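You operate a simulated robot arm through the tools that you are given. There is no shell and no other tool.

Carry out the task below with a simulated robot arm. There is one attempt and no reset: what you move stays moved.

Task
Drain the foam bath and rinse the foam off the mat and the tub bottom.
Fine: drain first, with the red lever; use the shower head and put it back; blue lever off, tub empty, van floor dry.

It is judged by the outcome, as a careful person would: the job done as asked, and still so three seconds after it is handed in. It fails if anything else is knocked over, pushed out of place, dropped, spilled or broken.

Robot
A 7-joint arm with a two-finger gripper, on a carriage that runs on a rail from [-338, -42] to [2024, 250] (x, y) and turns from -166 to 166 degrees about z. Base frame: it is fixed where the carriage stands at the start and does not move with it; the origin is on the floor, on the carriage's upright axis, x ahead of it, y to its left, z up. Units: mm, degrees, N and s.
Its first joint turns from -149.0 to 149.0 degrees. Places, roughly: blue lever [3000, 200, 1300]; blue mat [2750, 500, 500]; level strip [3100, 100, 700]; patch on the tub bottom [2900, 100, 600]; shower head [3000, 250, 1000]. Payload 2.45 kg.
Tool frame: the origin (TCP) lies between the finger pads and is the grasp point; the fingertips stand 26 mm ahead of it; z points along the fingers, y is the line along which they close. Largest opening 96 mm; the body of the gripper starts 69 mm behind the TCP.
Orientation is told as [roll, pitch, yaw] about the base's x, y, z axes, in that order, counted from this pose: with the fingers straight down and closing along the base's y, the tool's x points along the base's -x, its y along +y and its z along -z.

Tools
- The arm moves only by the tool step_arm. Its argument "deltas" is a list of rows, each a list of 3 entries, a list of its own where there are three numbers: the closure, from 0 (fully open) to 1 (shut), then the shift along the base's x, y, z in cm, then the turn, a rotation vector about the base's x, y, z in degrees. In form: [[hand, [dx, dy, dz], [ax, ay, az]], ...]. A call has 1 to 20 rows; each row is the pose to reach, as a shift and turn from the pose commanded when the call began. A row lasts 0.2 s, in which the tool goes at most 50 mm and 8.6 degrees; a call with a longer step from one row to the next is refused whole, and so is a gripper value outside its range. A pose out of reach is approached as far as the arm can. The call stops where the force on the tool passes 40 N (or 10 N more than at its start, if that is more) or the arm is blocked; 0.2 s more then pass. The fingers move at their own pace and stop on an object; they squeeze with about 40 N. The grip force told is the motor's: it shows also when the fingers shut on nothing. Time passes only in rows, and 0.2 s behind the last, so rows that repeat a pose let the fingers close. It gives the time, the measured TCP pose, the force on the tool (base axes), the opening and the grip force at its end, in the units of the frame above (readings bear some noise), with the torque about the TCP (base axes, N m) and any sound that the robot's microphone picked up.
- Cameras (640 x 400 px; columns grow to the right, rows downward): "scene" is now at [43.1, 165.7, 1663]; the picture's right is [-0.05, -1.00, 0.00], its down [-0.56, 0.03, -0.83] and it looks along [0.83, -0.04, -0.56] (base axes); focal length 267 px, centre (320, 200). "wrist" rides on the gripper at [82, 3, -98] in the tool frame; the picture's right is [-0.04, 1.00, 0.00], its down [-0.73, -0.03, -0.68] and it looks along [-0.68, -0.03, 0.73] (tool axes); focal length 256 px, centre (320, 200). There is no depth. A picture from a camera that has moved, and an enlarged one, comes with that camera's place and axes in the base frame and with its lens.
- get_image(camera): a new picture of that camera. The clock stands still meanwhile.
- raise_lower(by): slides the trunk up (or, below 0, down) by that many mm; the arm and the scene camera ride with it, the base frame stays. It gives what a move gives, with no picture.
- base_move(legs): drives the robot by 1 to 6 legs, each [ahead, left, turn to the left] in mm, mm and degrees, along the robot's own axes; the way and the turn of a leg run together, so that a leg with both is an arc; at most 1500 mm and 180 degrees a leg. The arm and the cameras ride along, it lands a little off, and it stops where it bumps. It keeps to its track: a leg is cut to what the track allows. It gives what a move gives.
- aim_head(pan, tilt): turns the head with the scene camera to pan (to the left, within 155 degrees either way) and tilt (down, from -29 to 69), counted from straight ahead of the robot. It gives what a move gives.
- enlarge(camera, box): a new picture of the part [left, top, right, bottom] of that camera's present view, enlarged. The clock stands still meanwhile.
- hand_in(): hands the job in; it is judged then, once.

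Nothing tells you exact positions but the pictures and the camera data. Unless the task says otherwise, let go and move clear before handing in.

The tools are called by a JSON object that holds its "api" and its "payload". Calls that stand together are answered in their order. step_arm: Moves the arm, as the interface text tells. Its arguments: {"type":"object","properties":{"deltas":{"type":"array"}},"required":["deltas"]} The other tools are called the same way: raise_lower (by) slides the trunk up or down; base_move (legs) drives the base; aim_head (pan, tilt) turns the head that bears the scene camera; get_image (camera) takes a picture; enlarge (camera, box) takes an enlarged picture of a part of a camera's view; hand_in () hands the job in.

At the start:

```text
t: 0.0
tool_pos: [886.4, 220.8, 1213.3]
ee_rot: [0.0, 0.0, -0.1]
ft_force: [-0.5, 0.6, 1.0]
wrist_torque: [0.04, -0.04, -0.01]
width: 96.4
grasp_force: 0.0
trunk travel left (down, up): [-650.0, 60.0]
robot x, y, heading: [-4.0, 0.6, 0.1]
head pan, tilt: [-2.7, 34.0]
```

scene: 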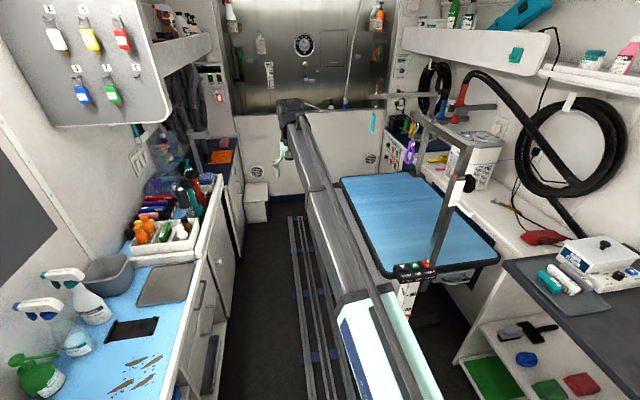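
wrist: 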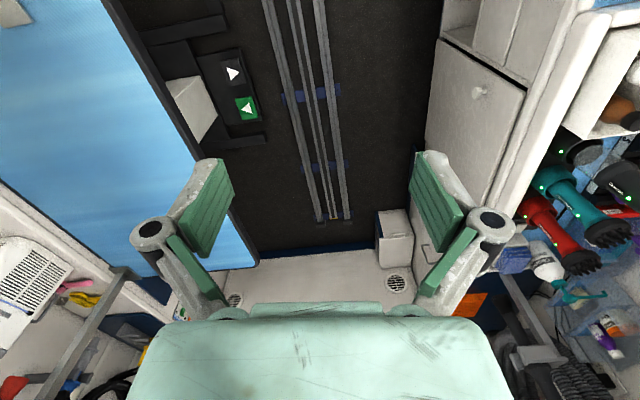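

I see a grooming van with the stainless tub at the far end (x about 2.5–3.1 m), the arm stretched ahead over the rail. I'll first enlarge the view of the tub end to make out the levers and the notices before driving.

{"api": "enlarge", "payload": {"camera": "scene", "box": [210, 0, 440, 144]}}

{"api": "enlarge", "payload": {"camera": "scene", "box": [180, 80, 440, 240]}}

```text
2.78 times, centred on (325, 72) of scene
camera zoom: at [43.1, 165.7, 1663.0], right [-0.05, -1.0, 0.0], down [-0.56, 0.03, -0.83], along [0.83, -0.04, -0.56], focal length 743 px, centre (306, 556)
```

zoom: 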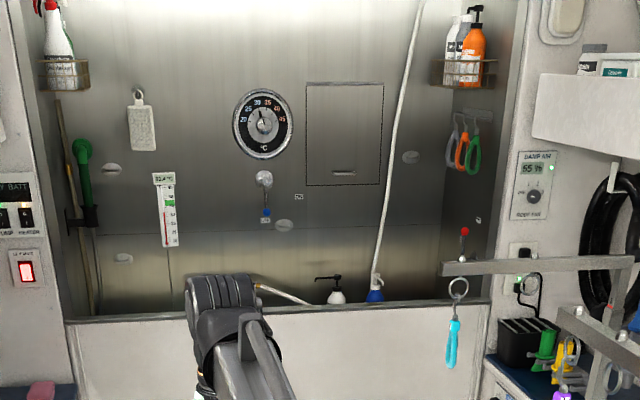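

```text
2.46 times, centred on (310, 160) of scene
camera zoom: at [43.1, 165.7, 1663.0], right [-0.05, -1.0, 0.0], down [-0.56, 0.03, -0.83], along [0.83, -0.04, -0.56], focal length 658 px, centre (345, 298)
```

zoom: 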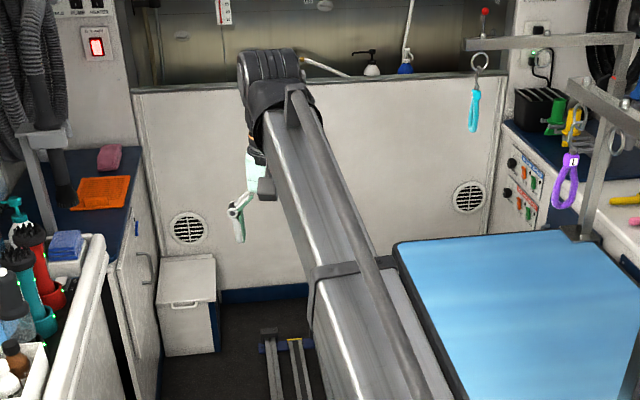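

The tub's front panel stands near x = 2.5 m, its rim near z = 0.96 m. Before driving I check the grooming-table gallows with the hanging loops on the right, which might lie close to the arm's path.

{"api": "enlarge", "payload": {"camera": "scene", "box": [340, 60, 540, 290]}}

{"api": "aim_head", "payload": {"pan": -2.7, "tilt": 15}}

{"api": "get_image", "payload": {"camera": "scene"}}

```text
1.74 times, centred on (440, 175) of scene
camera zoom: at [43.1, 165.7, 1663.0], right [-0.05, -1.0, 0.0], down [-0.56, 0.03, -0.83], along [0.83, -0.04, -0.56], focal length 465 px, centre (111, 244)
```

zoom: 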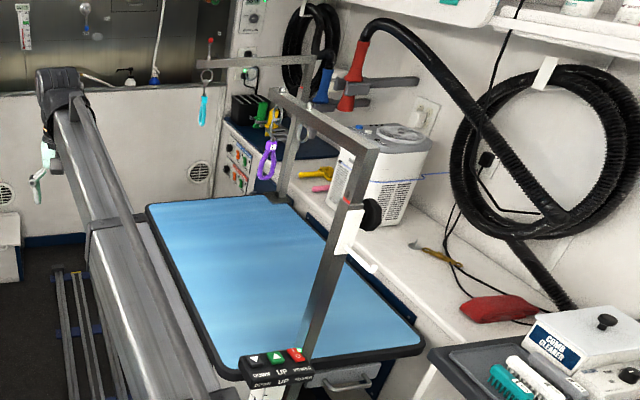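

```text
t: 0.8
tool_pos: [884.8, 221.6, 1215.5]
ee_rot: [0.1, 0.0, 0.0]
ft_force: [0.6, 0.0, -0.6]
wrist_torque: [0.03, 0.0, 0.02]
width: 95.9
grasp_force: 0.1
trunk travel left (down, up): [-650.0, 60.0]
robot x, y, heading: [-1.1, 0.8, 0.2]
head pan, tilt: [-2.7, 15.0]
```

```text
taken
camera scene: at [47.9, 165.4, 1693.3], right [-0.05, -1.0, 0.0], down [-0.26, 0.01, -0.97], along [0.96, -0.05, -0.26], focal length 267 px, centre (320, 200)
```

scene: 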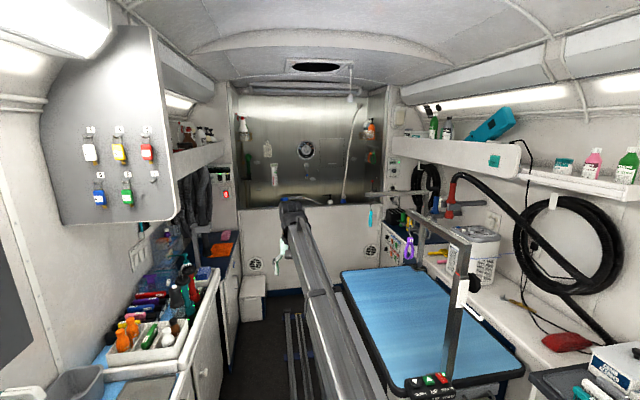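

The corridor along the rail looks clear: the gallows bar ends near y = -0.19 m while the arm passes at y ≈ 0.2–0.35 m. I'll drive about a metre along the rail and look again.

{"api": "base_move", "payload": {"legs": [[1000, 124, 0]]}}

{"api": "get_image", "payload": {"camera": "scene"}}

{"api": "get_image", "payload": {"camera": "wrist"}}

```text
t: 6.0
tool_pos: [1875.0, 319.8, 1214.8]
ee_rot: [0.0, 0.0, -1.5]
ft_force: [1.2, 0.6, -0.3]
wrist_torque: [-0.02, -0.03, -0.02]
width: 96.2
grasp_force: 0.1
trunk travel left (down, up): [-650.0, 60.0]
robot x, y, heading: [982.3, 123.1, -1.6]
head pan, tilt: [-2.7, 15.0]
```

```text
taken
camera scene: at [1035.9, 285.5, 1693.4], right [-0.07, -1.0, 0.0], down [-0.26, 0.02, -0.97], along [0.96, -0.07, -0.26], focal length 267 px, centre (320, 200)
```

scene: 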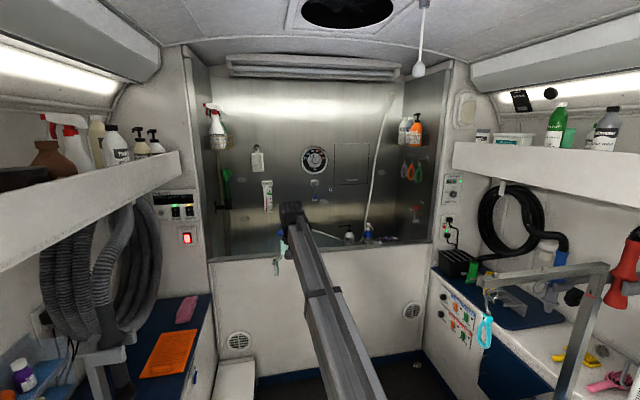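

```text
taken
camera wrist: at [1792.3, 324.4, 1312.4], right [0.07, 1.0, 0.0], down [0.73, -0.05, 0.68], along [0.68, -0.05, -0.73], focal length 256 px, centre (320, 200)
```

wrist: 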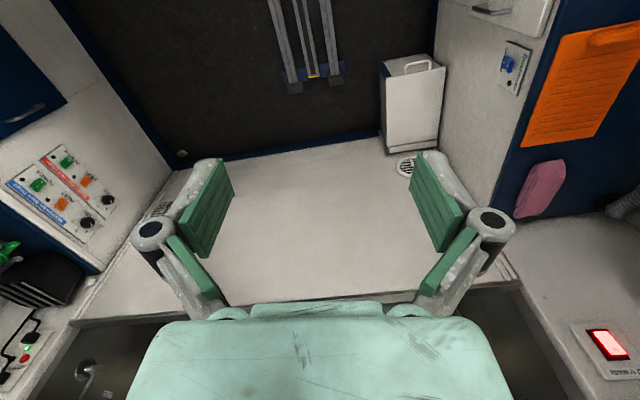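

Now I'm about 1 m nearer; the stainless tub wall with gauge, lever, holder and bottles is visible. I enlarge it to read details.

{"api": "enlarge", "payload": {"camera": "scene", "box": [200, 120, 330, 270]}}

{"api": "enlarge", "payload": {"camera": "scene", "box": [300, 100, 470, 270]}}

{"api": "enlarge", "payload": {"camera": "scene", "box": [130, 180, 220, 250]}}

{"api": "enlarge", "payload": {"camera": "scene", "box": [120, 280, 220, 390]}}

```text
2.67 times, centred on (265, 195) of scene
camera zoom: at [1035.9, 285.5, 1693.4], right [-0.07, -1.0, 0.0], down [-0.26, 0.02, -0.97], along [0.96, -0.07, -0.26], focal length 713 px, centre (467, 213)
```

zoom: 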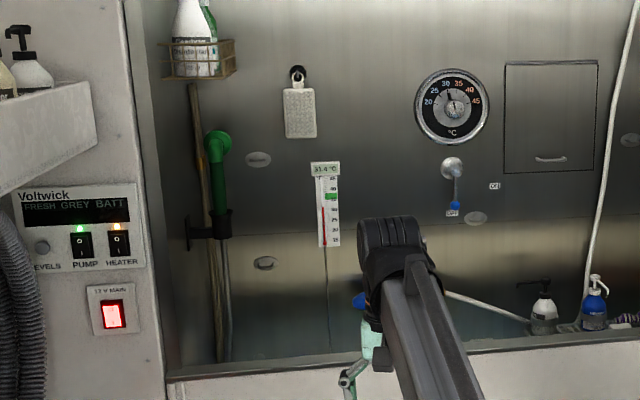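

```text
2.35 times, centred on (385, 185) of scene
camera zoom: at [1035.9, 285.5, 1693.4], right [-0.07, -1.0, 0.0], down [-0.26, 0.02, -0.97], along [0.96, -0.07, -0.26], focal length 629 px, centre (167, 235)
```

zoom: 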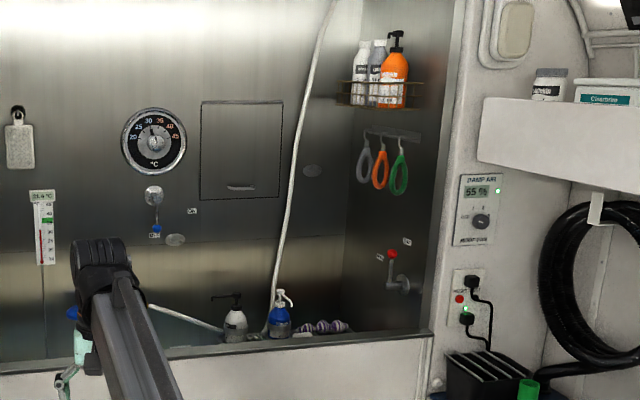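

```text
5.71 times, centred on (175, 215) of scene
camera zoom: at [1035.9, 285.5, 1693.4], right [-0.07, -1.0, 0.0], down [-0.26, 0.02, -0.97], along [0.96, -0.07, -0.26], focal length 1528 px, centre (1149, 114)
```

zoom: 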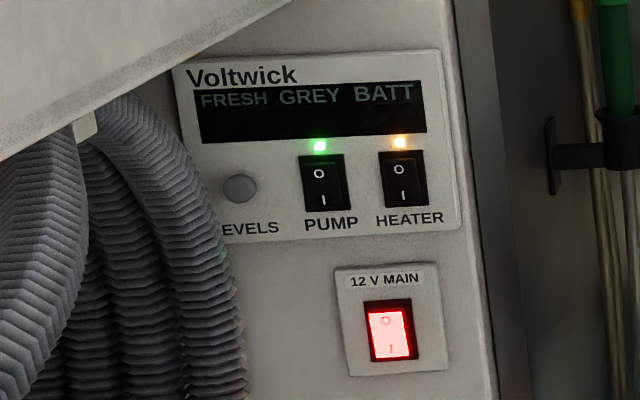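

```text
3.64 times, centred on (170, 335) of scene
camera zoom: at [1035.9, 285.5, 1693.4], right [-0.07, -1.0, 0.0], down [-0.26, 0.02, -0.97], along [0.96, -0.07, -0.26], focal length 972 px, centre (866, -291)
```

zoom: 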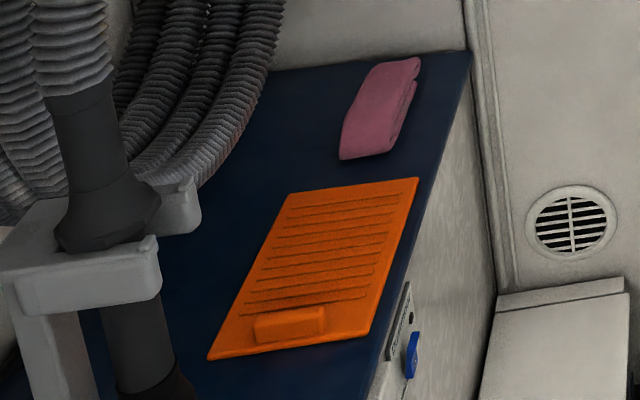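

The pump and heater lights are on, the blue lever hangs under the dial (labels OFF / ON), and a red-knobbed lever sits on the tub's right wall. I'll drive further so I can look down into the tub.

{"api": "base_move", "payload": {"legs": [[520, 80, 1.6]]}}

{"api": "aim_head", "payload": {"pan": 0, "tilt": 30}}

{"api": "get_image", "payload": {"camera": "scene"}}

{"api": "get_image", "payload": {"camera": "wrist"}}

```text
t: 9.0
tool_pos: [2393.9, 409.3, 1213.9]
ee_rot: [0.0, 0.0, 0.2]
ft_force: [1.0, -0.2, 0.0]
wrist_torque: [0.03, 0.03, 0.0]
width: 96.0
grasp_force: 0.1
trunk travel left (down, up): [-650.0, 60.0]
robot x, y, heading: [1510.2, 187.3, 0.3]
head pan, tilt: [-2.7, 15.0]
```

```text
t: 9.8
tool_pos: [2393.5, 409.5, 1215.0]
ee_rot: [0.0, 0.0, 0.1]
ft_force: [-0.6, 0.9, -0.4]
wrist_torque: [-0.01, -0.02, 0.04]
width: 96.0
grasp_force: 0.1
trunk travel left (down, up): [-650.0, 60.0]
robot x, y, heading: [1506.8, 186.0, -0.2]
head pan, tilt: [0.0, 30.0]
```

```text
taken
camera scene: at [1552.6, 356.1, 1669.2], right [0.0, -1.0, 0.0], down [-0.5, 0.0, -0.87], along [0.87, 0.0, -0.5], focal length 267 px, centre (320, 200)
```

scene: 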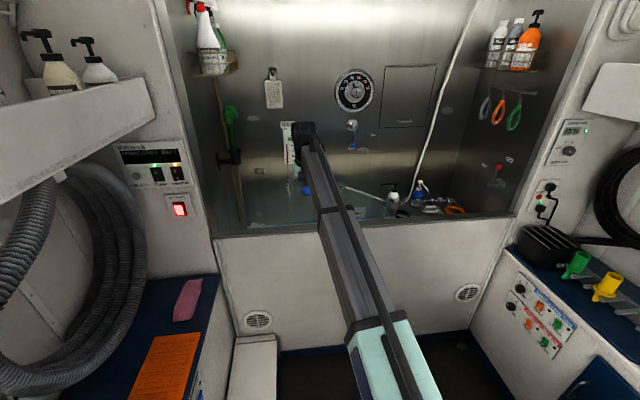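

```text
taken
camera wrist: at [2310.4, 412.5, 1312.5], right [0.04, 1.0, 0.0], down [0.73, -0.03, 0.68], along [0.68, -0.03, -0.73], focal length 256 px, centre (320, 200)
```

wrist: 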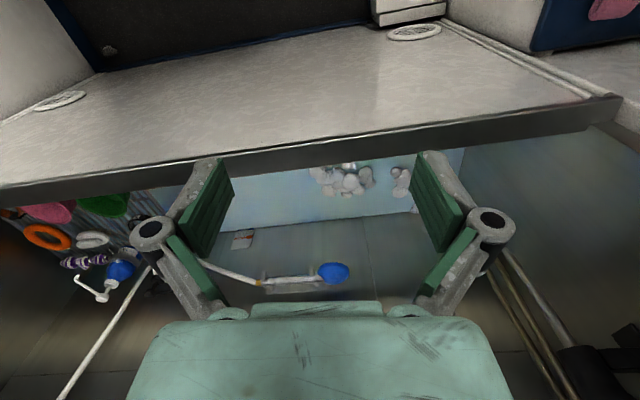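

The wrist camera shows the tub from above: blue mat with foam clumps, the shower head (white wand, blue head) lying on a bracket at the back wall, and a ledge with toys and bottles on the right. I'll enlarge these and see the red lever and the control panel.

{"api": "enlarge", "payload": {"camera": "wrist", "box": [200, 130, 480, 310]}}

{"api": "enlarge", "payload": {"camera": "wrist", "box": [0, 170, 220, 400]}}

{"api": "enlarge", "payload": {"camera": "scene", "box": [330, 60, 530, 230]}}

{"api": "enlarge", "payload": {"camera": "scene", "box": [110, 60, 360, 240]}}

```text
2.22 times, centred on (340, 220) of wrist
camera zoom: at [2310.4, 412.5, 1312.5], right [0.04, 1.0, 0.0], down [0.73, -0.03, 0.68], along [0.68, -0.03, -0.73], focal length 569 px, centre (276, 156)
```

zoom: 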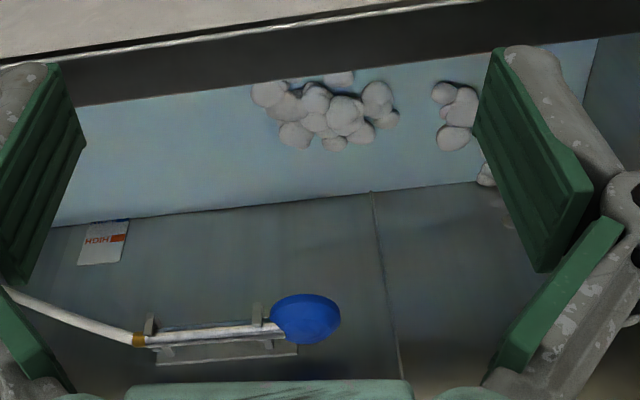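

```text
1.74 times, centred on (110, 285) of wrist
camera zoom: at [2310.4, 412.5, 1312.5], right [0.04, 1.0, 0.0], down [0.73, -0.03, 0.68], along [0.68, -0.03, -0.73], focal length 445 px, centre (685, 52)
```

zoom: 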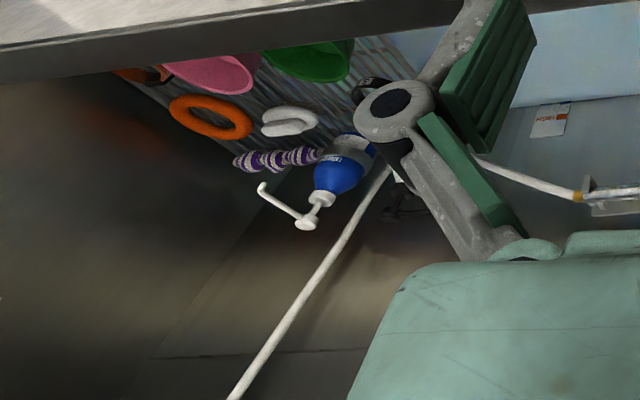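

```text
2.35 times, centred on (430, 145) of scene
camera zoom: at [1552.6, 356.1, 1669.2], right [0.0, -1.0, 0.0], down [-0.5, 0.0, -0.87], along [0.87, 0.0, -0.5], focal length 629 px, centre (61, 329)
```

zoom: 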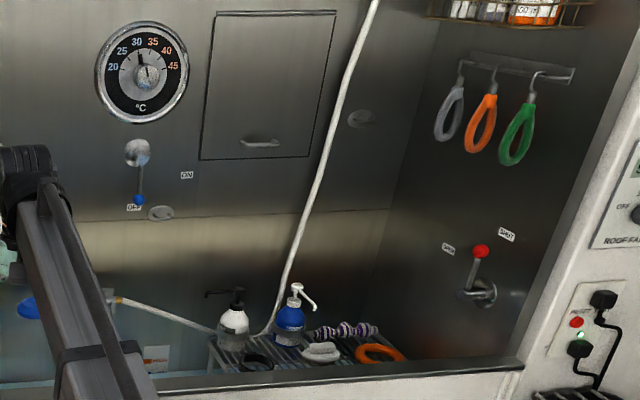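

```text
2.22 times, centred on (235, 150) of scene
camera zoom: at [1552.6, 356.1, 1669.2], right [0.0, -1.0, 0.0], down [-0.5, 0.0, -0.87], along [0.87, 0.0, -0.5], focal length 594 px, centre (509, 311)
```

zoom: 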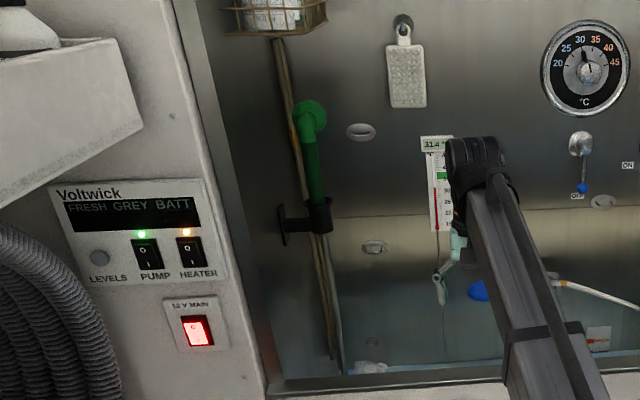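

Red lever has two labels beside it; I'll read them close up, plus the wall level strip labelled "HIGH".

{"api": "enlarge", "payload": {"camera": "scene", "box": [460, 125, 530, 200]}}

{"api": "enlarge", "payload": {"camera": "scene", "box": [340, 105, 420, 155]}}

{"api": "enlarge", "payload": {"camera": "wrist", "box": [200, 210, 290, 300]}}

{"api": "enlarge", "payload": {"camera": "scene", "box": [470, 240, 640, 400]}}

```text
5.33 times, centred on (495, 162) of scene
camera zoom: at [1552.6, 356.1, 1669.2], right [0.0, -1.0, 0.0], down [-0.5, 0.0, -0.87], along [0.87, 0.0, -0.5], focal length 1426 px, centre (-613, 400)
```

zoom: 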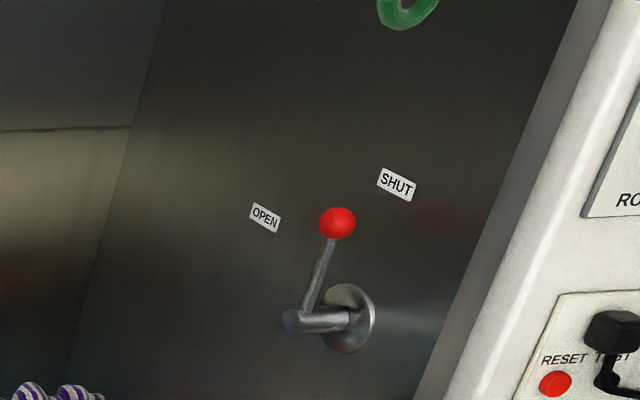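

```text
8.00 times, centred on (380, 130) of scene
camera zoom: at [1552.6, 356.1, 1669.2], right [0.0, -1.0, 0.0], down [-0.5, 0.0, -0.87], along [0.87, 0.0, -0.5], focal length 2140 px, centre (-160, 760)
```

zoom: 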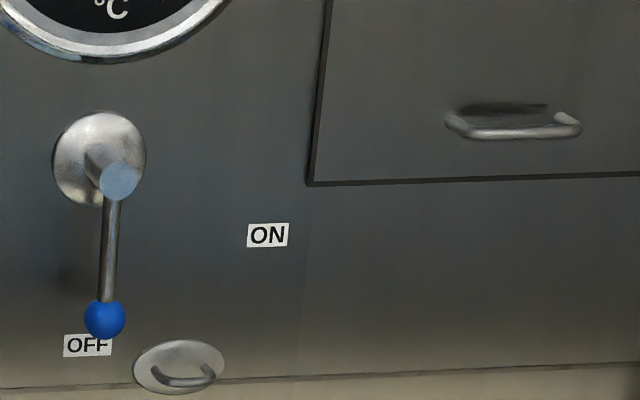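

```text
4.44 times, centred on (245, 255) of wrist
camera zoom: at [2310.4, 412.5, 1312.5], right [0.04, 1.0, 0.0], down [0.73, -0.03, 0.68], along [0.68, -0.03, -0.73], focal length 1138 px, centre (653, -44)
```

zoom: 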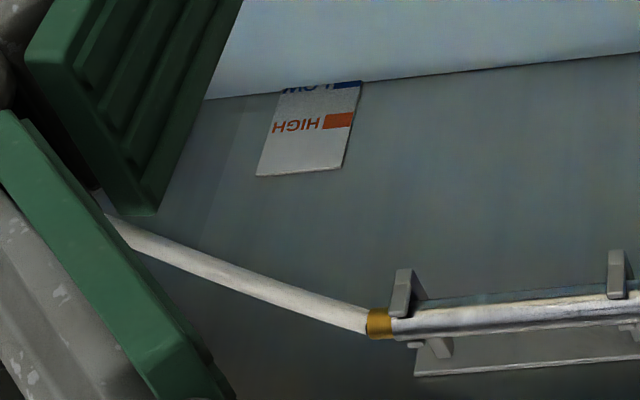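

```text
2.50 times, centred on (555, 320) of scene
camera zoom: at [1552.6, 356.1, 1669.2], right [0.0, -1.0, 0.0], down [-0.5, 0.0, -0.87], along [0.87, 0.0, -0.5], focal length 669 px, centre (-268, -100)
```

zoom: 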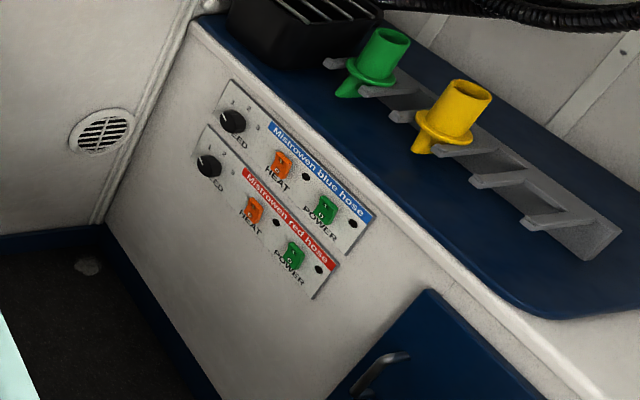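

The labels are clear: red lever now stands at SHUT and OPEN lies toward the back wall; blue lever hangs at OFF and ON is to its right. By triangulation I put the red knob near (2770, -513, 1153), the blue knob near (2930, 181, 1210) and the shower head on a bracket near (2950, 430, 930). I'll pull the arm in a bit and drive to the rail's end.

{"api": "step_arm", "payload": {"deltas": [[0, [-4, 0, 0], [0, 0, 0]], [0, [-8, 0, 0], [0, 0, 0]], [0, [-12, 0, 0], [0, 0, 0]], [0, [-16, 0, 0], [0, 0, 0]], [0, [-20, 0, 0], [0, 0, 0]], [0, [-24, 0, 0], [0, 0, 0]]]}}

{"api": "get_image", "payload": {"camera": "scene"}}

```text
t: 11.2
tool_pos: [2149.6, 408.1, 1212.5]
ee_rot: [0.1, -0.1, 0.0]
ft_force: [-0.2, 0.1, 0.0]
wrist_torque: [-0.01, 0.01, 0.0]
width: 95.7
grasp_force: 0.1
trunk travel left (down, up): [-650.0, 60.0]
robot x, y, heading: [1510.7, 183.9, 0.1]
head pan, tilt: [0.0, 30.0]
```

```text
taken
camera scene: at [1552.2, 356.1, 1669.2], right [0.0, -1.0, 0.0], down [-0.5, 0.0, -0.87], along [0.87, 0.0, -0.5], focal length 267 px, centre (320, 200)
```

scene: 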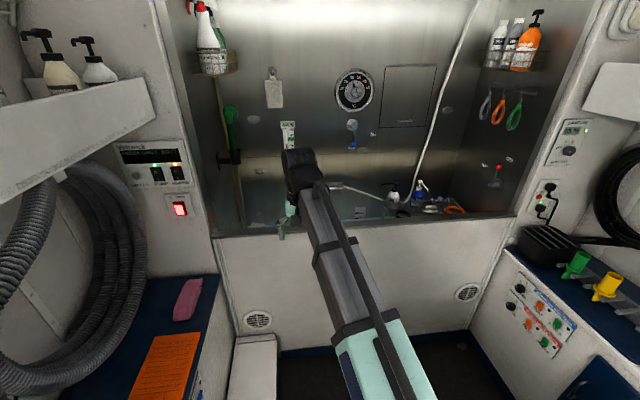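

The arm is pulled in. I drive on to near the rail's end, the tool then hanging over the middle of the tub.

{"api": "base_move", "payload": {"legs": [[513, 64, 0]]}}

{"api": "get_image", "payload": {"camera": "scene"}}

{"api": "get_image", "payload": {"camera": "wrist"}}

```text
t: 14.2
tool_pos: [2664.2, 469.7, 1212.9]
ee_rot: [-0.1, 0.0, -0.2]
ft_force: [-0.6, -0.7, -0.9]
wrist_torque: [-0.01, 0.02, 0.01]
width: 95.9
grasp_force: 0.0
trunk travel left (down, up): [-650.0, 60.0]
robot x, y, heading: [2016.9, 248.2, -0.3]
head pan, tilt: [0.0, 30.0]
```

```text
taken
camera scene: at [2065.3, 419.2, 1669.2], right [0.0, -1.0, 0.0], down [-0.5, 0.0, -0.87], along [0.87, 0.0, -0.5], focal length 267 px, centre (320, 200)
```

scene: 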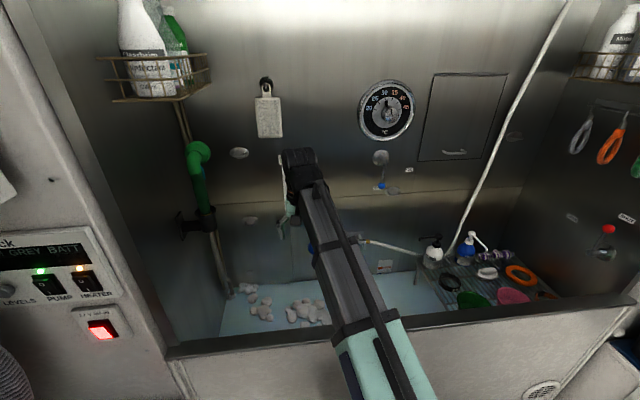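

```text
taken
camera wrist: at [2581.3, 472.8, 1310.3], right [0.04, 1.0, 0.0], down [0.73, -0.03, 0.68], along [0.68, -0.03, -0.73], focal length 256 px, centre (320, 200)
```

wrist: 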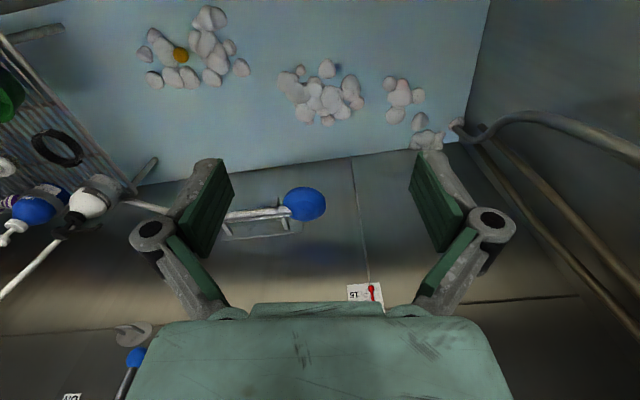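

From here the whole tub is visible: three or four foam patches on the blue mat, a slatted ledge with toys on the right. I'll look at details with the head turned to the right and down.

{"api": "aim_head", "payload": {"pan": -20, "tilt": 40}}

{"api": "get_image", "payload": {"camera": "scene"}}

{"api": "enlarge", "payload": {"camera": "wrist", "box": [120, 0, 480, 170]}}

{"api": "enlarge", "payload": {"camera": "wrist", "box": [0, 60, 220, 300]}}

```text
t: 15.1
tool_pos: [2664.4, 469.7, 1212.3]
ee_rot: [0.0, 0.0, 0.0]
ft_force: [-0.6, 0.0, -0.4]
wrist_torque: [0.01, 0.0, 0.02]
width: 96.2
grasp_force: 0.1
trunk travel left (down, up): [-650.0, 60.0]
robot x, y, heading: [2020.1, 247.4, -0.0]
head pan, tilt: [-20.0, 40.0]
```

```text
taken
camera scene: at [2054.5, 390.2, 1653.9], right [-0.34, -0.94, 0.0], down [-0.6, 0.22, -0.77], along [0.72, -0.26, -0.64], focal length 267 px, centre (320, 200)
```

scene: 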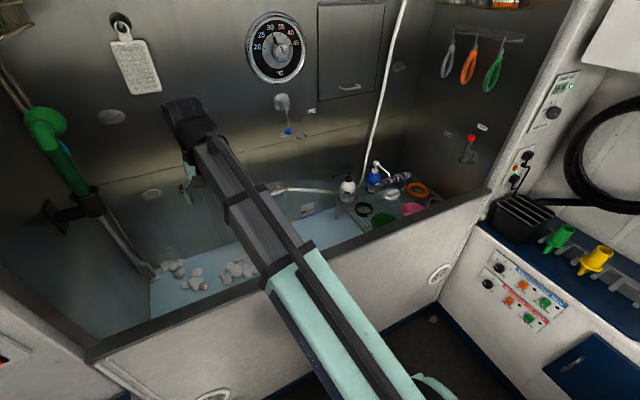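

```text
1.78 times, centred on (300, 85) of wrist
camera zoom: at [2581.1, 472.8, 1310.4], right [0.04, 1.0, 0.0], down [0.73, -0.03, 0.68], along [0.68, -0.03, -0.73], focal length 455 px, centre (356, 404)
```

zoom: 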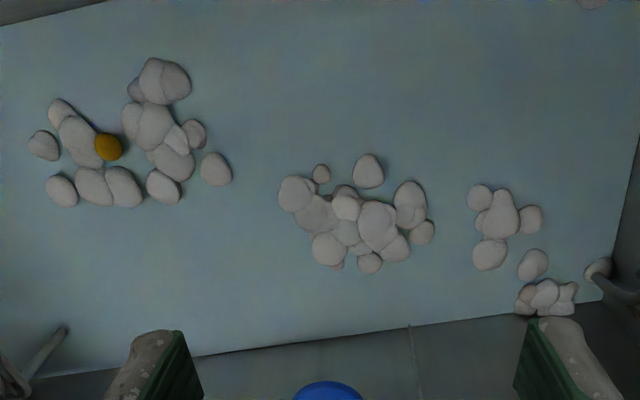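

```text
1.67 times, centred on (110, 180) of wrist
camera zoom: at [2581.1, 472.8, 1310.4], right [0.04, 1.0, 0.0], down [0.73, -0.03, 0.68], along [0.68, -0.03, -0.73], focal length 427 px, centre (670, 233)
```

zoom: 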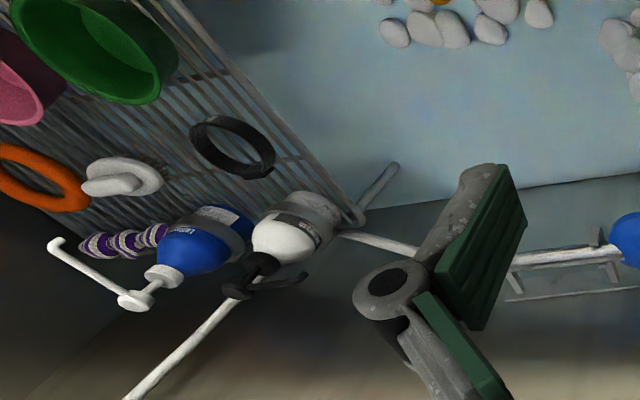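

The foam floats on the standing water (with a small amber thing among it). Now I zoom on the red lever to measure its geometry.

{"api": "enlarge", "payload": {"camera": "scene", "box": [420, 100, 520, 200]}}

{"api": "enlarge", "payload": {"camera": "scene", "box": [320, 130, 460, 240]}}

```text
4.00 times, centred on (470, 150) of scene
camera zoom: at [2054.5, 390.2, 1653.9], right [-0.34, -0.94, 0.0], down [-0.6, 0.22, -0.77], along [0.72, -0.26, -0.64], focal length 1070 px, centre (-280, 400)
```

zoom: 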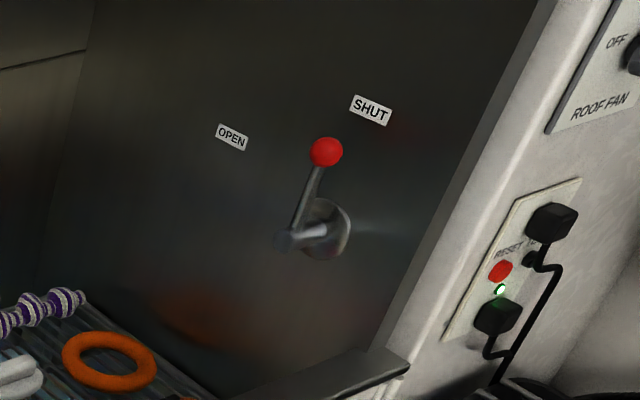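

```text
3.64 times, centred on (390, 185) of scene
camera zoom: at [2054.5, 390.2, 1653.9], right [-0.34, -0.94, 0.0], down [-0.6, 0.22, -0.77], along [0.72, -0.26, -0.64], focal length 972 px, centre (66, 254)
```

zoom: 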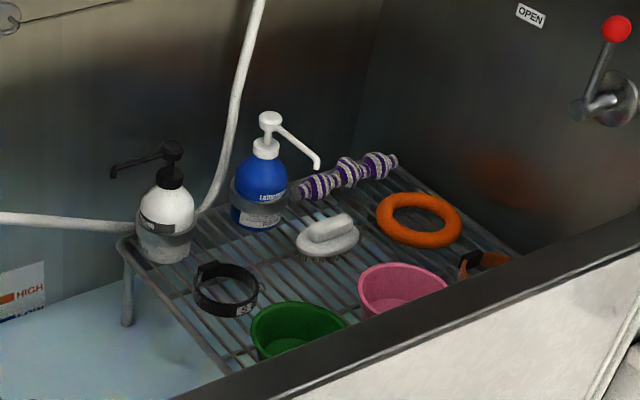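

Triangulated: the red lever's hub is at about (2768, -505, 1060), its knob 100 mm above, in a plane about 45 mm off the right wall (y ≈ -557); OPEN lies roughly 75° toward the back. I'll swing the arm over to the right while tipping the tool to point at that wall, fingers shut, then look with the wrist camera.

{"api": "step_arm", "payload": {"deltas": [[1, [0, -4, 0], [0, 0, 0]], [1, [0, -8, 0], [0, 0, 0]], [1, [0, -12, 0], [-8, 0, 0]], [1, [0, -16, 0], [-16, 0, 0]], [1, [0, -20, 0], [-24, 0, 0]], [1, [0, -24, 0], [-32, 0, 0]], [1, [0, -28, 0], [-40, 0, 0]], [1, [0, -32, 0], [-48, 0, 0]], [1, [0, -36, 0], [-56, 0, 0]], [1, [0, -40, 0], [-64, 0, 0]], [1, [0, -44, 0], [-72, 0, 0]], [1, [0, -48, 0], [-80, 0, 0]], [1, [0, -52, 0], [-88, 0, 0]], [1, [0, -54, 0], [-90, 0, 0]]]}}

{"api": "get_image", "payload": {"camera": "scene"}}

{"api": "get_image", "payload": {"camera": "wrist"}}

```text
t: 18.1
tool_pos: [2664.9, -70.1, 1212.6]
ee_rot: [-90.1, -0.1, 0.0]
ft_force: [0.2, -0.4, -0.5]
wrist_torque: [-0.02, -0.01, 0.02]
width: 0.0
grasp_force: 28.4
out of reach, approached as far as the arm can: row 3, 4, 5
trunk travel left (down, up): [-650.0, 60.0]
robot x, y, heading: [2022.8, 247.6, -0.2]
head pan, tilt: [-20.0, 40.0]
```

```text
taken
camera scene: at [2054.5, 390.0, 1653.8], right [-0.34, -0.94, 0.0], down [-0.6, 0.22, -0.77], along [0.72, -0.26, -0.64], focal length 267 px, centre (320, 200)
```

scene: 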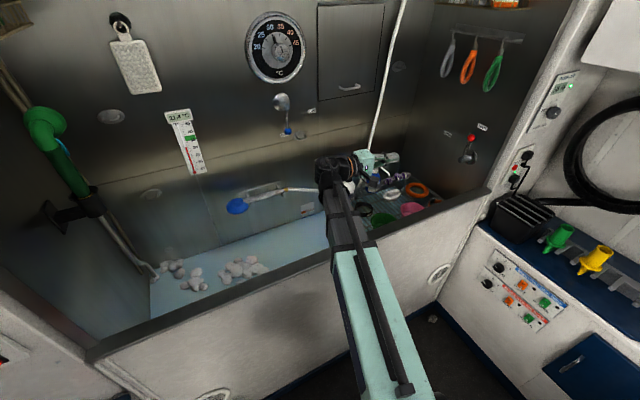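

```text
taken
camera wrist: at [2582.3, 28.3, 1210.0], right [0.04, 0.0, -1.0], down [0.73, 0.68, 0.03], along [0.68, -0.73, 0.03], focal length 256 px, centre (320, 200)
```

wrist: 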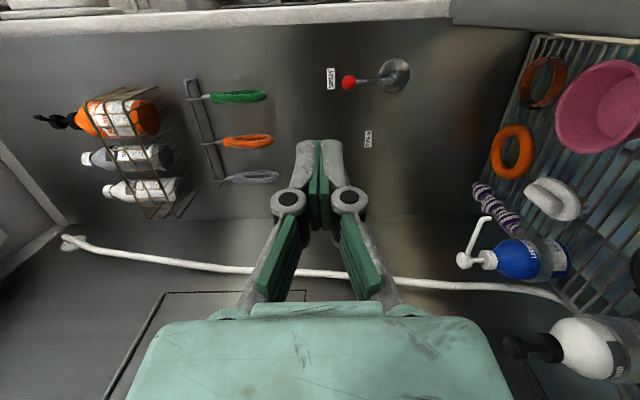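

The wrist camera confirms it: knob near (2763, -512, 1162), flange at (2767, -557, 1057), OPEN label at (2915, -545, 1106). I bring the shut fingers to the front side of the lever, still 80 mm off the wall.

{"api": "step_arm", "payload": {"deltas": [[1, [0.6, -4, -1.1], [0, 0, 1]], [1, [1.2, -8, -2.2], [0, 0, 2]], [1, [1.8, -12, -3.3], [0, 0, 3]], [1, [2.4, -16, -4.4], [0, 0, 4]], [1, [3.0, -20, -5.5], [0, 0, 5]], [1, [3.6, -24, -6.6], [0, 0, 6]], [1, [4.2, -28, -7.7], [0, 0, 7]], [1, [5, -32, -8.6], [0, 0, 7]]]}}

{"api": "get_image", "payload": {"camera": "scene"}}

{"api": "get_image", "payload": {"camera": "wrist"}}

```text
t: 19.9
tool_pos: [2712.9, -391.6, 1127.7]
ee_rot: [-90.0, -0.2, 6.9]
ft_force: [1.0, -0.5, 0.0]
wrist_torque: [0.01, -0.03, 0.03]
width: 0.2
grasp_force: 28.4
trunk travel left (down, up): [-650.0, 60.0]
robot x, y, heading: [2018.6, 249.4, -0.1]
head pan, tilt: [-20.0, 40.0]
```

```text
taken
camera scene: at [2054.5, 390.0, 1653.8], right [-0.34, -0.94, 0.0], down [-0.6, 0.22, -0.77], along [0.72, -0.26, -0.64], focal length 267 px, centre (320, 200)
```

scene: 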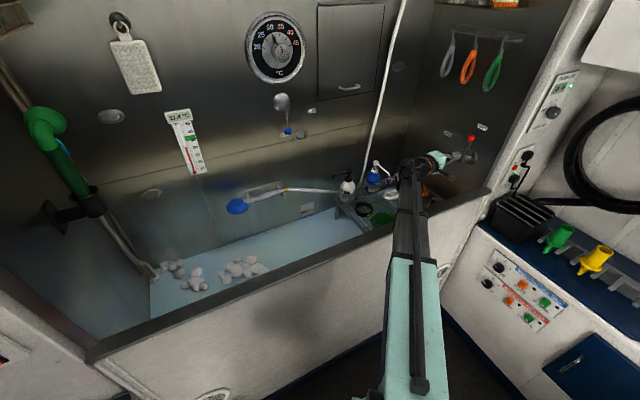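

```text
taken
camera wrist: at [2618.1, -304.1, 1123.8], right [0.04, 0.01, -1.0], down [0.65, 0.76, 0.03], along [0.76, -0.65, 0.03], focal length 256 px, centre (320, 200)
```

wrist: 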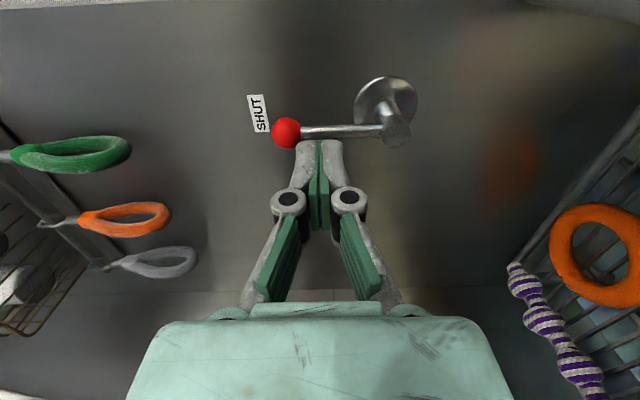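

Lever stem is at x ≈ 2760, fingers 40 mm in front of it. I advance the tips past the lever (20 mm short of the wall).

{"api": "step_arm", "payload": {"deltas": [[1, [0.1, -3, 0], [0, 0, 0]], [1, [0.2, -6, -0.1], [0, 0, 0]], [1, [0.3, -9, -0.2], [0, 0, 0]], [1, [0.4, -11.4, -0.2], [0, 0, 0]], [1, [0.4, -11.4, -0.2], [0, 0, 0]]]}}

{"api": "get_image", "payload": {"camera": "wrist"}}

{"api": "enlarge", "payload": {"camera": "scene", "box": [400, 100, 520, 220]}}

```text
t: 21.1
tool_pos: [2719.0, -505.3, 1123.8]
ee_rot: [-90.0, -0.2, 7.0]
ft_force: [0.8, -0.5, 0.9]
wrist_torque: [-0.03, 0.01, -0.01]
width: 0.1
grasp_force: 28.3
trunk travel left (down, up): [-650.0, 60.0]
robot x, y, heading: [2021.5, 250.3, 0.1]
head pan, tilt: [-20.0, 40.0]
```

```text
taken
camera wrist: at [2624.4, -417.5, 1120.5], right [0.04, 0.01, -1.0], down [0.65, 0.76, 0.03], along [0.76, -0.65, 0.03], focal length 256 px, centre (320, 200)
```

wrist: 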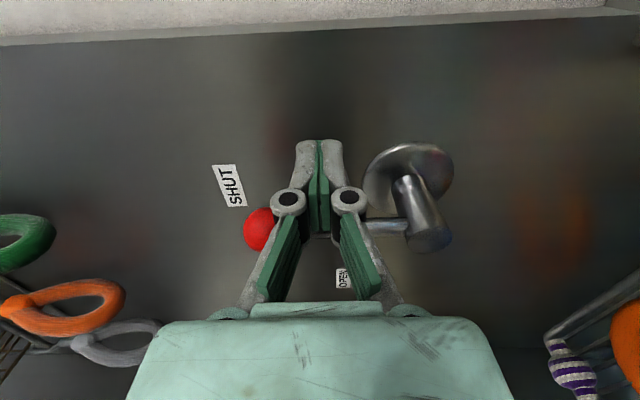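

```text
3.33 times, centred on (460, 160) of scene
camera zoom: at [2054.4, 389.9, 1653.8], right [-0.34, -0.94, 0.0], down [-0.6, 0.22, -0.77], along [0.72, -0.26, -0.64], focal length 892 px, centre (-147, 333)
```

zoom: 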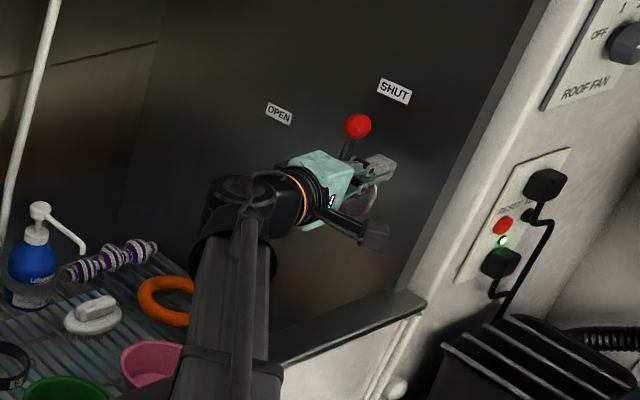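

Fingers sit beside the lever stem below the knob. Now I push the lever in an arc toward the back (OPEN).

{"api": "step_arm", "payload": {"deltas": [[1, [1.2, 0.15, 0], [0, 0, 0]], [1, [2.5, 0.3, 0.1], [0, 0, 0]], [1, [3.4, 0.4, 0.2], [0, 0, 0]], [1, [4.2, 0.5, 0.3], [0, 0, 0]], [1, [5.1, 0.6, 0.2], [0, 0, 0]], [1, [6.0, 0.7, 0], [0, 0, 0]], [1, [6.8, 0.8, -0.3], [0, 0, 0]], [1, [7.5, 0.9, -0.7], [0, 0, 0]], [1, [8.2, 1.0, -1.2], [0, 0, 0]], [1, [8.8, 1.1, -1.8], [0, 0, 0]], [1, [9.4, 1.15, -2.5], [0, 0, 0]], [1, [9.9, 1.2, -3.2], [0, 0, 0]]]}}

{"api": "get_image", "payload": {"camera": "wrist"}}

{"api": "enlarge", "payload": {"camera": "scene", "box": [400, 100, 520, 220]}}

```text
t: 23.7
tool_pos: [2811.0, -492.7, 1099.2]
ee_rot: [-90.6, -0.2, 6.5]
ft_force: [-14.4, -2.8, 26.7]
wrist_torque: [-0.32, -0.18, -0.17]
width: 0.0
grasp_force: 27.8
trunk travel left (down, up): [-650.0, 60.0]
robot x, y, heading: [2015.6, 251.2, -0.1]
head pan, tilt: [-20.0, 40.0]
```

```text
taken
camera wrist: at [2716.6, -404.8, 1095.1], right [0.04, 0.0, -1.0], down [0.65, 0.76, 0.03], along [0.76, -0.65, 0.04], focal length 256 px, centre (320, 200)
```

wrist: 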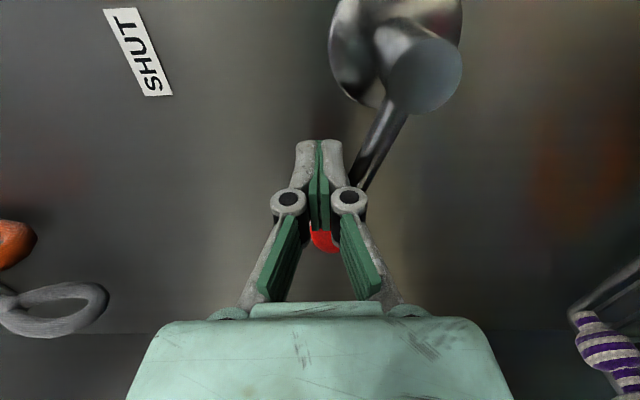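

```text
3.33 times, centred on (460, 160) of scene
camera zoom: at [2049.5, 392.4, 1654.3], right [-0.34, -0.94, 0.0], down [-0.6, 0.22, -0.77], along [0.72, -0.27, -0.64], focal length 892 px, centre (-147, 333)
```

zoom: 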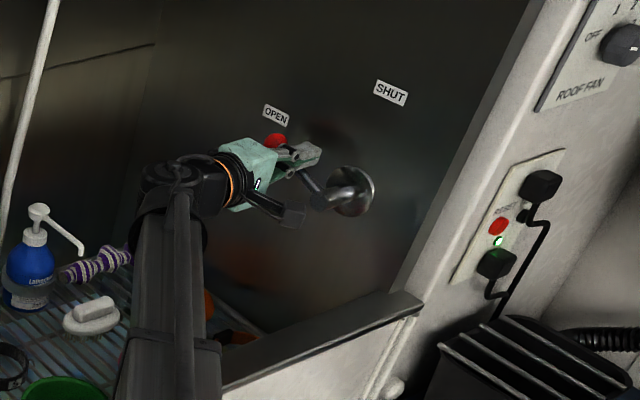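

The force rose to about 30 N with the knob lined up with OPEN (about 70° round), so it seems at its stop. I back the fingers off up and away and check the lever and the water.

{"api": "step_arm", "payload": {"deltas": [[1, [-1.5, 0, 1.5], [0, 0, 0]], [1, [-3.5, 0.3, 2.5], [0, 0, 0]], [1, [-4.0, 3.5, 3], [0, 0, 0]], [1, [-4.5, 7.5, 3.5], [0, 0, 0]], [1, [-5, 11.5, 4], [0, 0, 0]], [1, [-6, 15.5, 4.5], [0, 0, 0]], [1, [-8, 19.5, 5], [0, 0, 0]]]}}

{"api": "get_image", "payload": {"camera": "wrist"}}

{"api": "get_image", "payload": {"camera": "scene"}}

```text
t: 25.3
tool_pos: [2735.2, -295.4, 1144.2]
ee_rot: [-90.0, -0.1, 6.9]
ft_force: [-0.2, -1.0, 0.0]
wrist_torque: [-0.01, -0.01, 0.0]
width: 0.0
grasp_force: 28.8
trunk travel left (down, up): [-650.0, 60.0]
robot x, y, heading: [2021.5, 248.8, -0.1]
head pan, tilt: [-20.0, 40.0]
```

```text
taken
camera wrist: at [2640.9, -207.9, 1140.3], right [0.04, 0.0, -1.0], down [0.65, 0.76, 0.03], along [0.76, -0.65, 0.03], focal length 256 px, centre (320, 200)
```

wrist: 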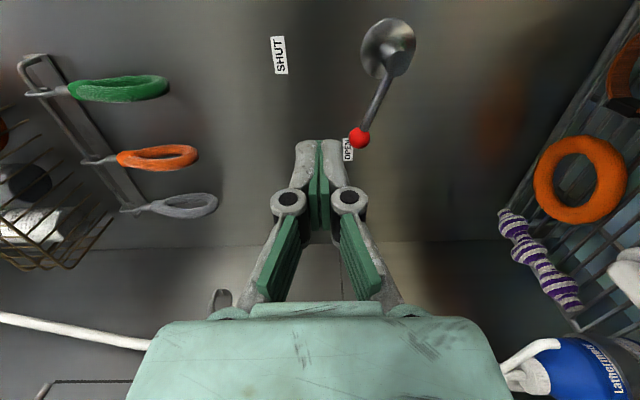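

```text
taken
camera scene: at [2054.2, 390.2, 1653.8], right [-0.34, -0.94, 0.0], down [-0.6, 0.22, -0.77], along [0.72, -0.26, -0.64], focal length 267 px, centre (320, 200)
```

scene: 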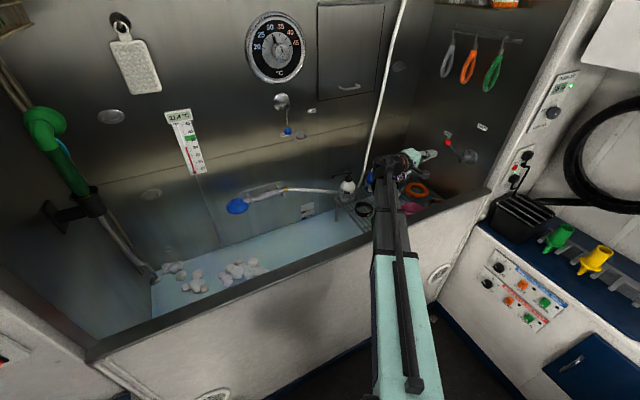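

The red lever now stands at OPEN. I swing the arm back to the middle of the tub and check whether the water is falling.

{"api": "step_arm", "payload": {"deltas": [[0, [0, 4, 1], [0, 0, 0]], [0, [-0.5, 8, 2], [0, 0, 0]], [0, [-1, 12, 3], [0, 0, 0]], [0, [-1.5, 16, 4], [0, 0, 0]], [0, [-2, 20, 5], [0, 0, 0]], [0, [-2.5, 24, 6], [0, 0, 0]], [0, [-3, 28, 7], [0, 0, 0]], [0, [-3, 32, 7], [0, 0, 0]]]}}

{"api": "get_image", "payload": {"camera": "wrist"}}

{"api": "get_image", "payload": {"camera": "scene"}}

{"api": "enlarge", "payload": {"camera": "scene", "box": [210, 160, 350, 260]}}

```text
t: 27.1
tool_pos: [2706.4, 22.3, 1214.0]
ee_rot: [-90.0, -0.1, 7.0]
ft_force: [-0.1, -0.1, 0.0]
wrist_torque: [-0.01, 0.0, 0.02]
width: 95.9
grasp_force: 0.0
trunk travel left (down, up): [-650.0, 60.0]
robot x, y, heading: [2018.5, 249.5, -0.2]
head pan, tilt: [-20.0, 40.0]
```

```text
taken
camera wrist: at [2612.3, 110.1, 1209.8], right [0.04, 0.01, -1.0], down [0.65, 0.76, 0.03], along [0.76, -0.65, 0.03], focal length 256 px, centre (320, 200)
```

wrist: 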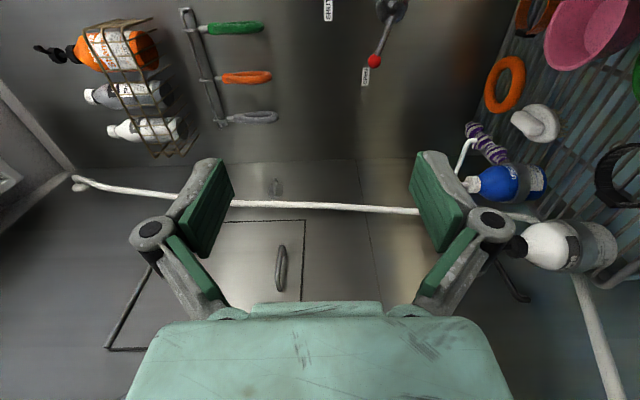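

```text
taken
camera scene: at [2054.4, 390.2, 1653.8], right [-0.34, -0.94, 0.0], down [-0.6, 0.22, -0.77], along [0.72, -0.26, -0.64], focal length 267 px, centre (320, 200)
```

scene: 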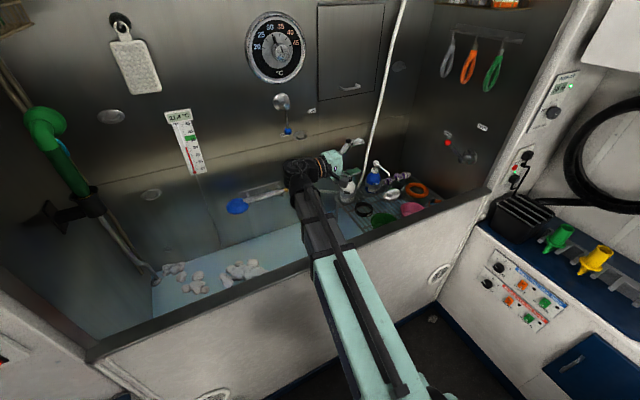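

```text
4.00 times, centred on (280, 210) of scene
camera zoom: at [2054.4, 390.2, 1653.8], right [-0.34, -0.94, 0.0], down [-0.6, 0.22, -0.77], along [0.72, -0.26, -0.64], focal length 1070 px, centre (480, 160)
```

zoom: 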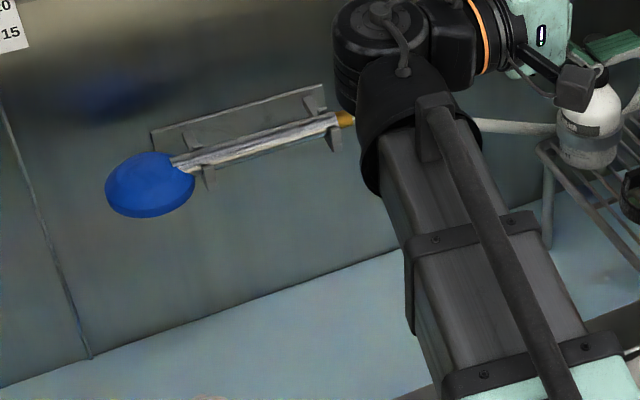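

The red lever is open; now I need the blue lever's and the shower head's geometry, so I zoom in on them from the scene camera.

{"api": "enlarge", "payload": {"camera": "scene", "box": [250, 80, 330, 150]}}

{"api": "aim_head", "payload": {"pan": 10, "tilt": 45}}

{"api": "get_image", "payload": {"camera": "scene"}}

{"api": "enlarge", "payload": {"camera": "scene", "box": [340, 90, 500, 230]}}

```text
5.71 times, centred on (290, 115) of scene
camera zoom: at [2054.4, 390.2, 1653.8], right [-0.34, -0.94, 0.0], down [-0.6, 0.22, -0.77], along [0.72, -0.26, -0.64], focal length 1528 px, centre (491, 686)
```

zoom: 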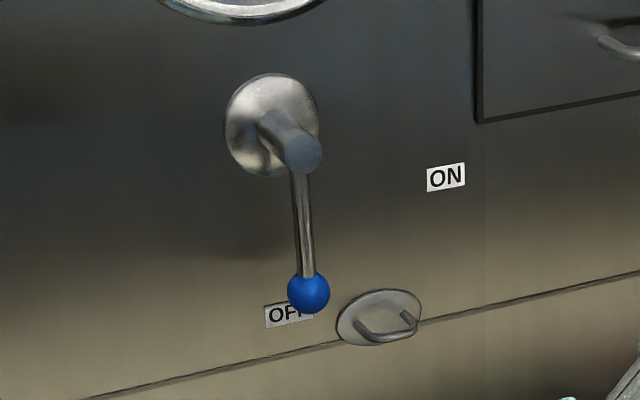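

```text
t: 28.0
tool_pos: [2706.3, 22.5, 1213.9]
ee_rot: [-90.0, -0.2, 7.0]
ft_force: [0.9, -0.6, 0.6]
wrist_torque: [0.0, -0.02, 0.0]
width: 96.1
grasp_force: 0.0
trunk travel left (down, up): [-650.0, 60.0]
robot x, y, heading: [2020.2, 251.3, -0.0]
head pan, tilt: [10.0, 45.0]
```

```text
taken
camera scene: at [2054.7, 433.3, 1646.6], right [0.17, -0.99, 0.0], down [-0.7, -0.12, -0.71], along [0.7, 0.12, -0.71], focal length 267 px, centre (320, 200)
```

scene: 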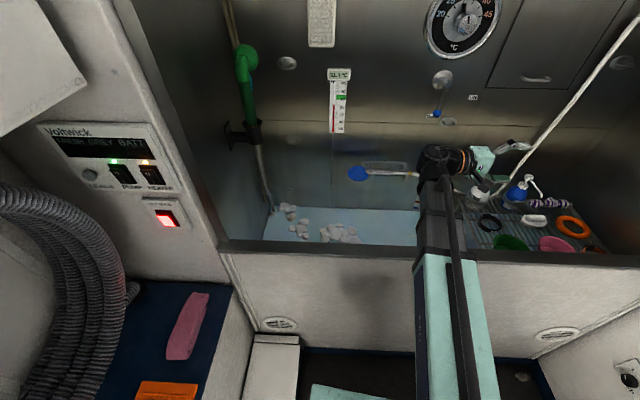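

```text
2.86 times, centred on (420, 160) of scene
camera zoom: at [2054.7, 433.3, 1646.6], right [0.17, -0.99, 0.0], down [-0.7, -0.12, -0.71], along [0.7, 0.12, -0.71], focal length 764 px, centre (34, 314)
```

zoom: 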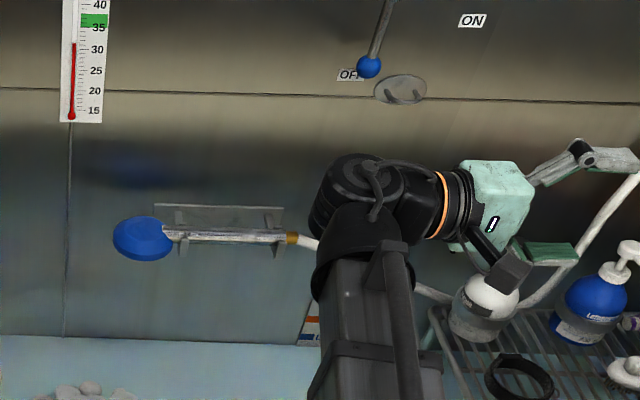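

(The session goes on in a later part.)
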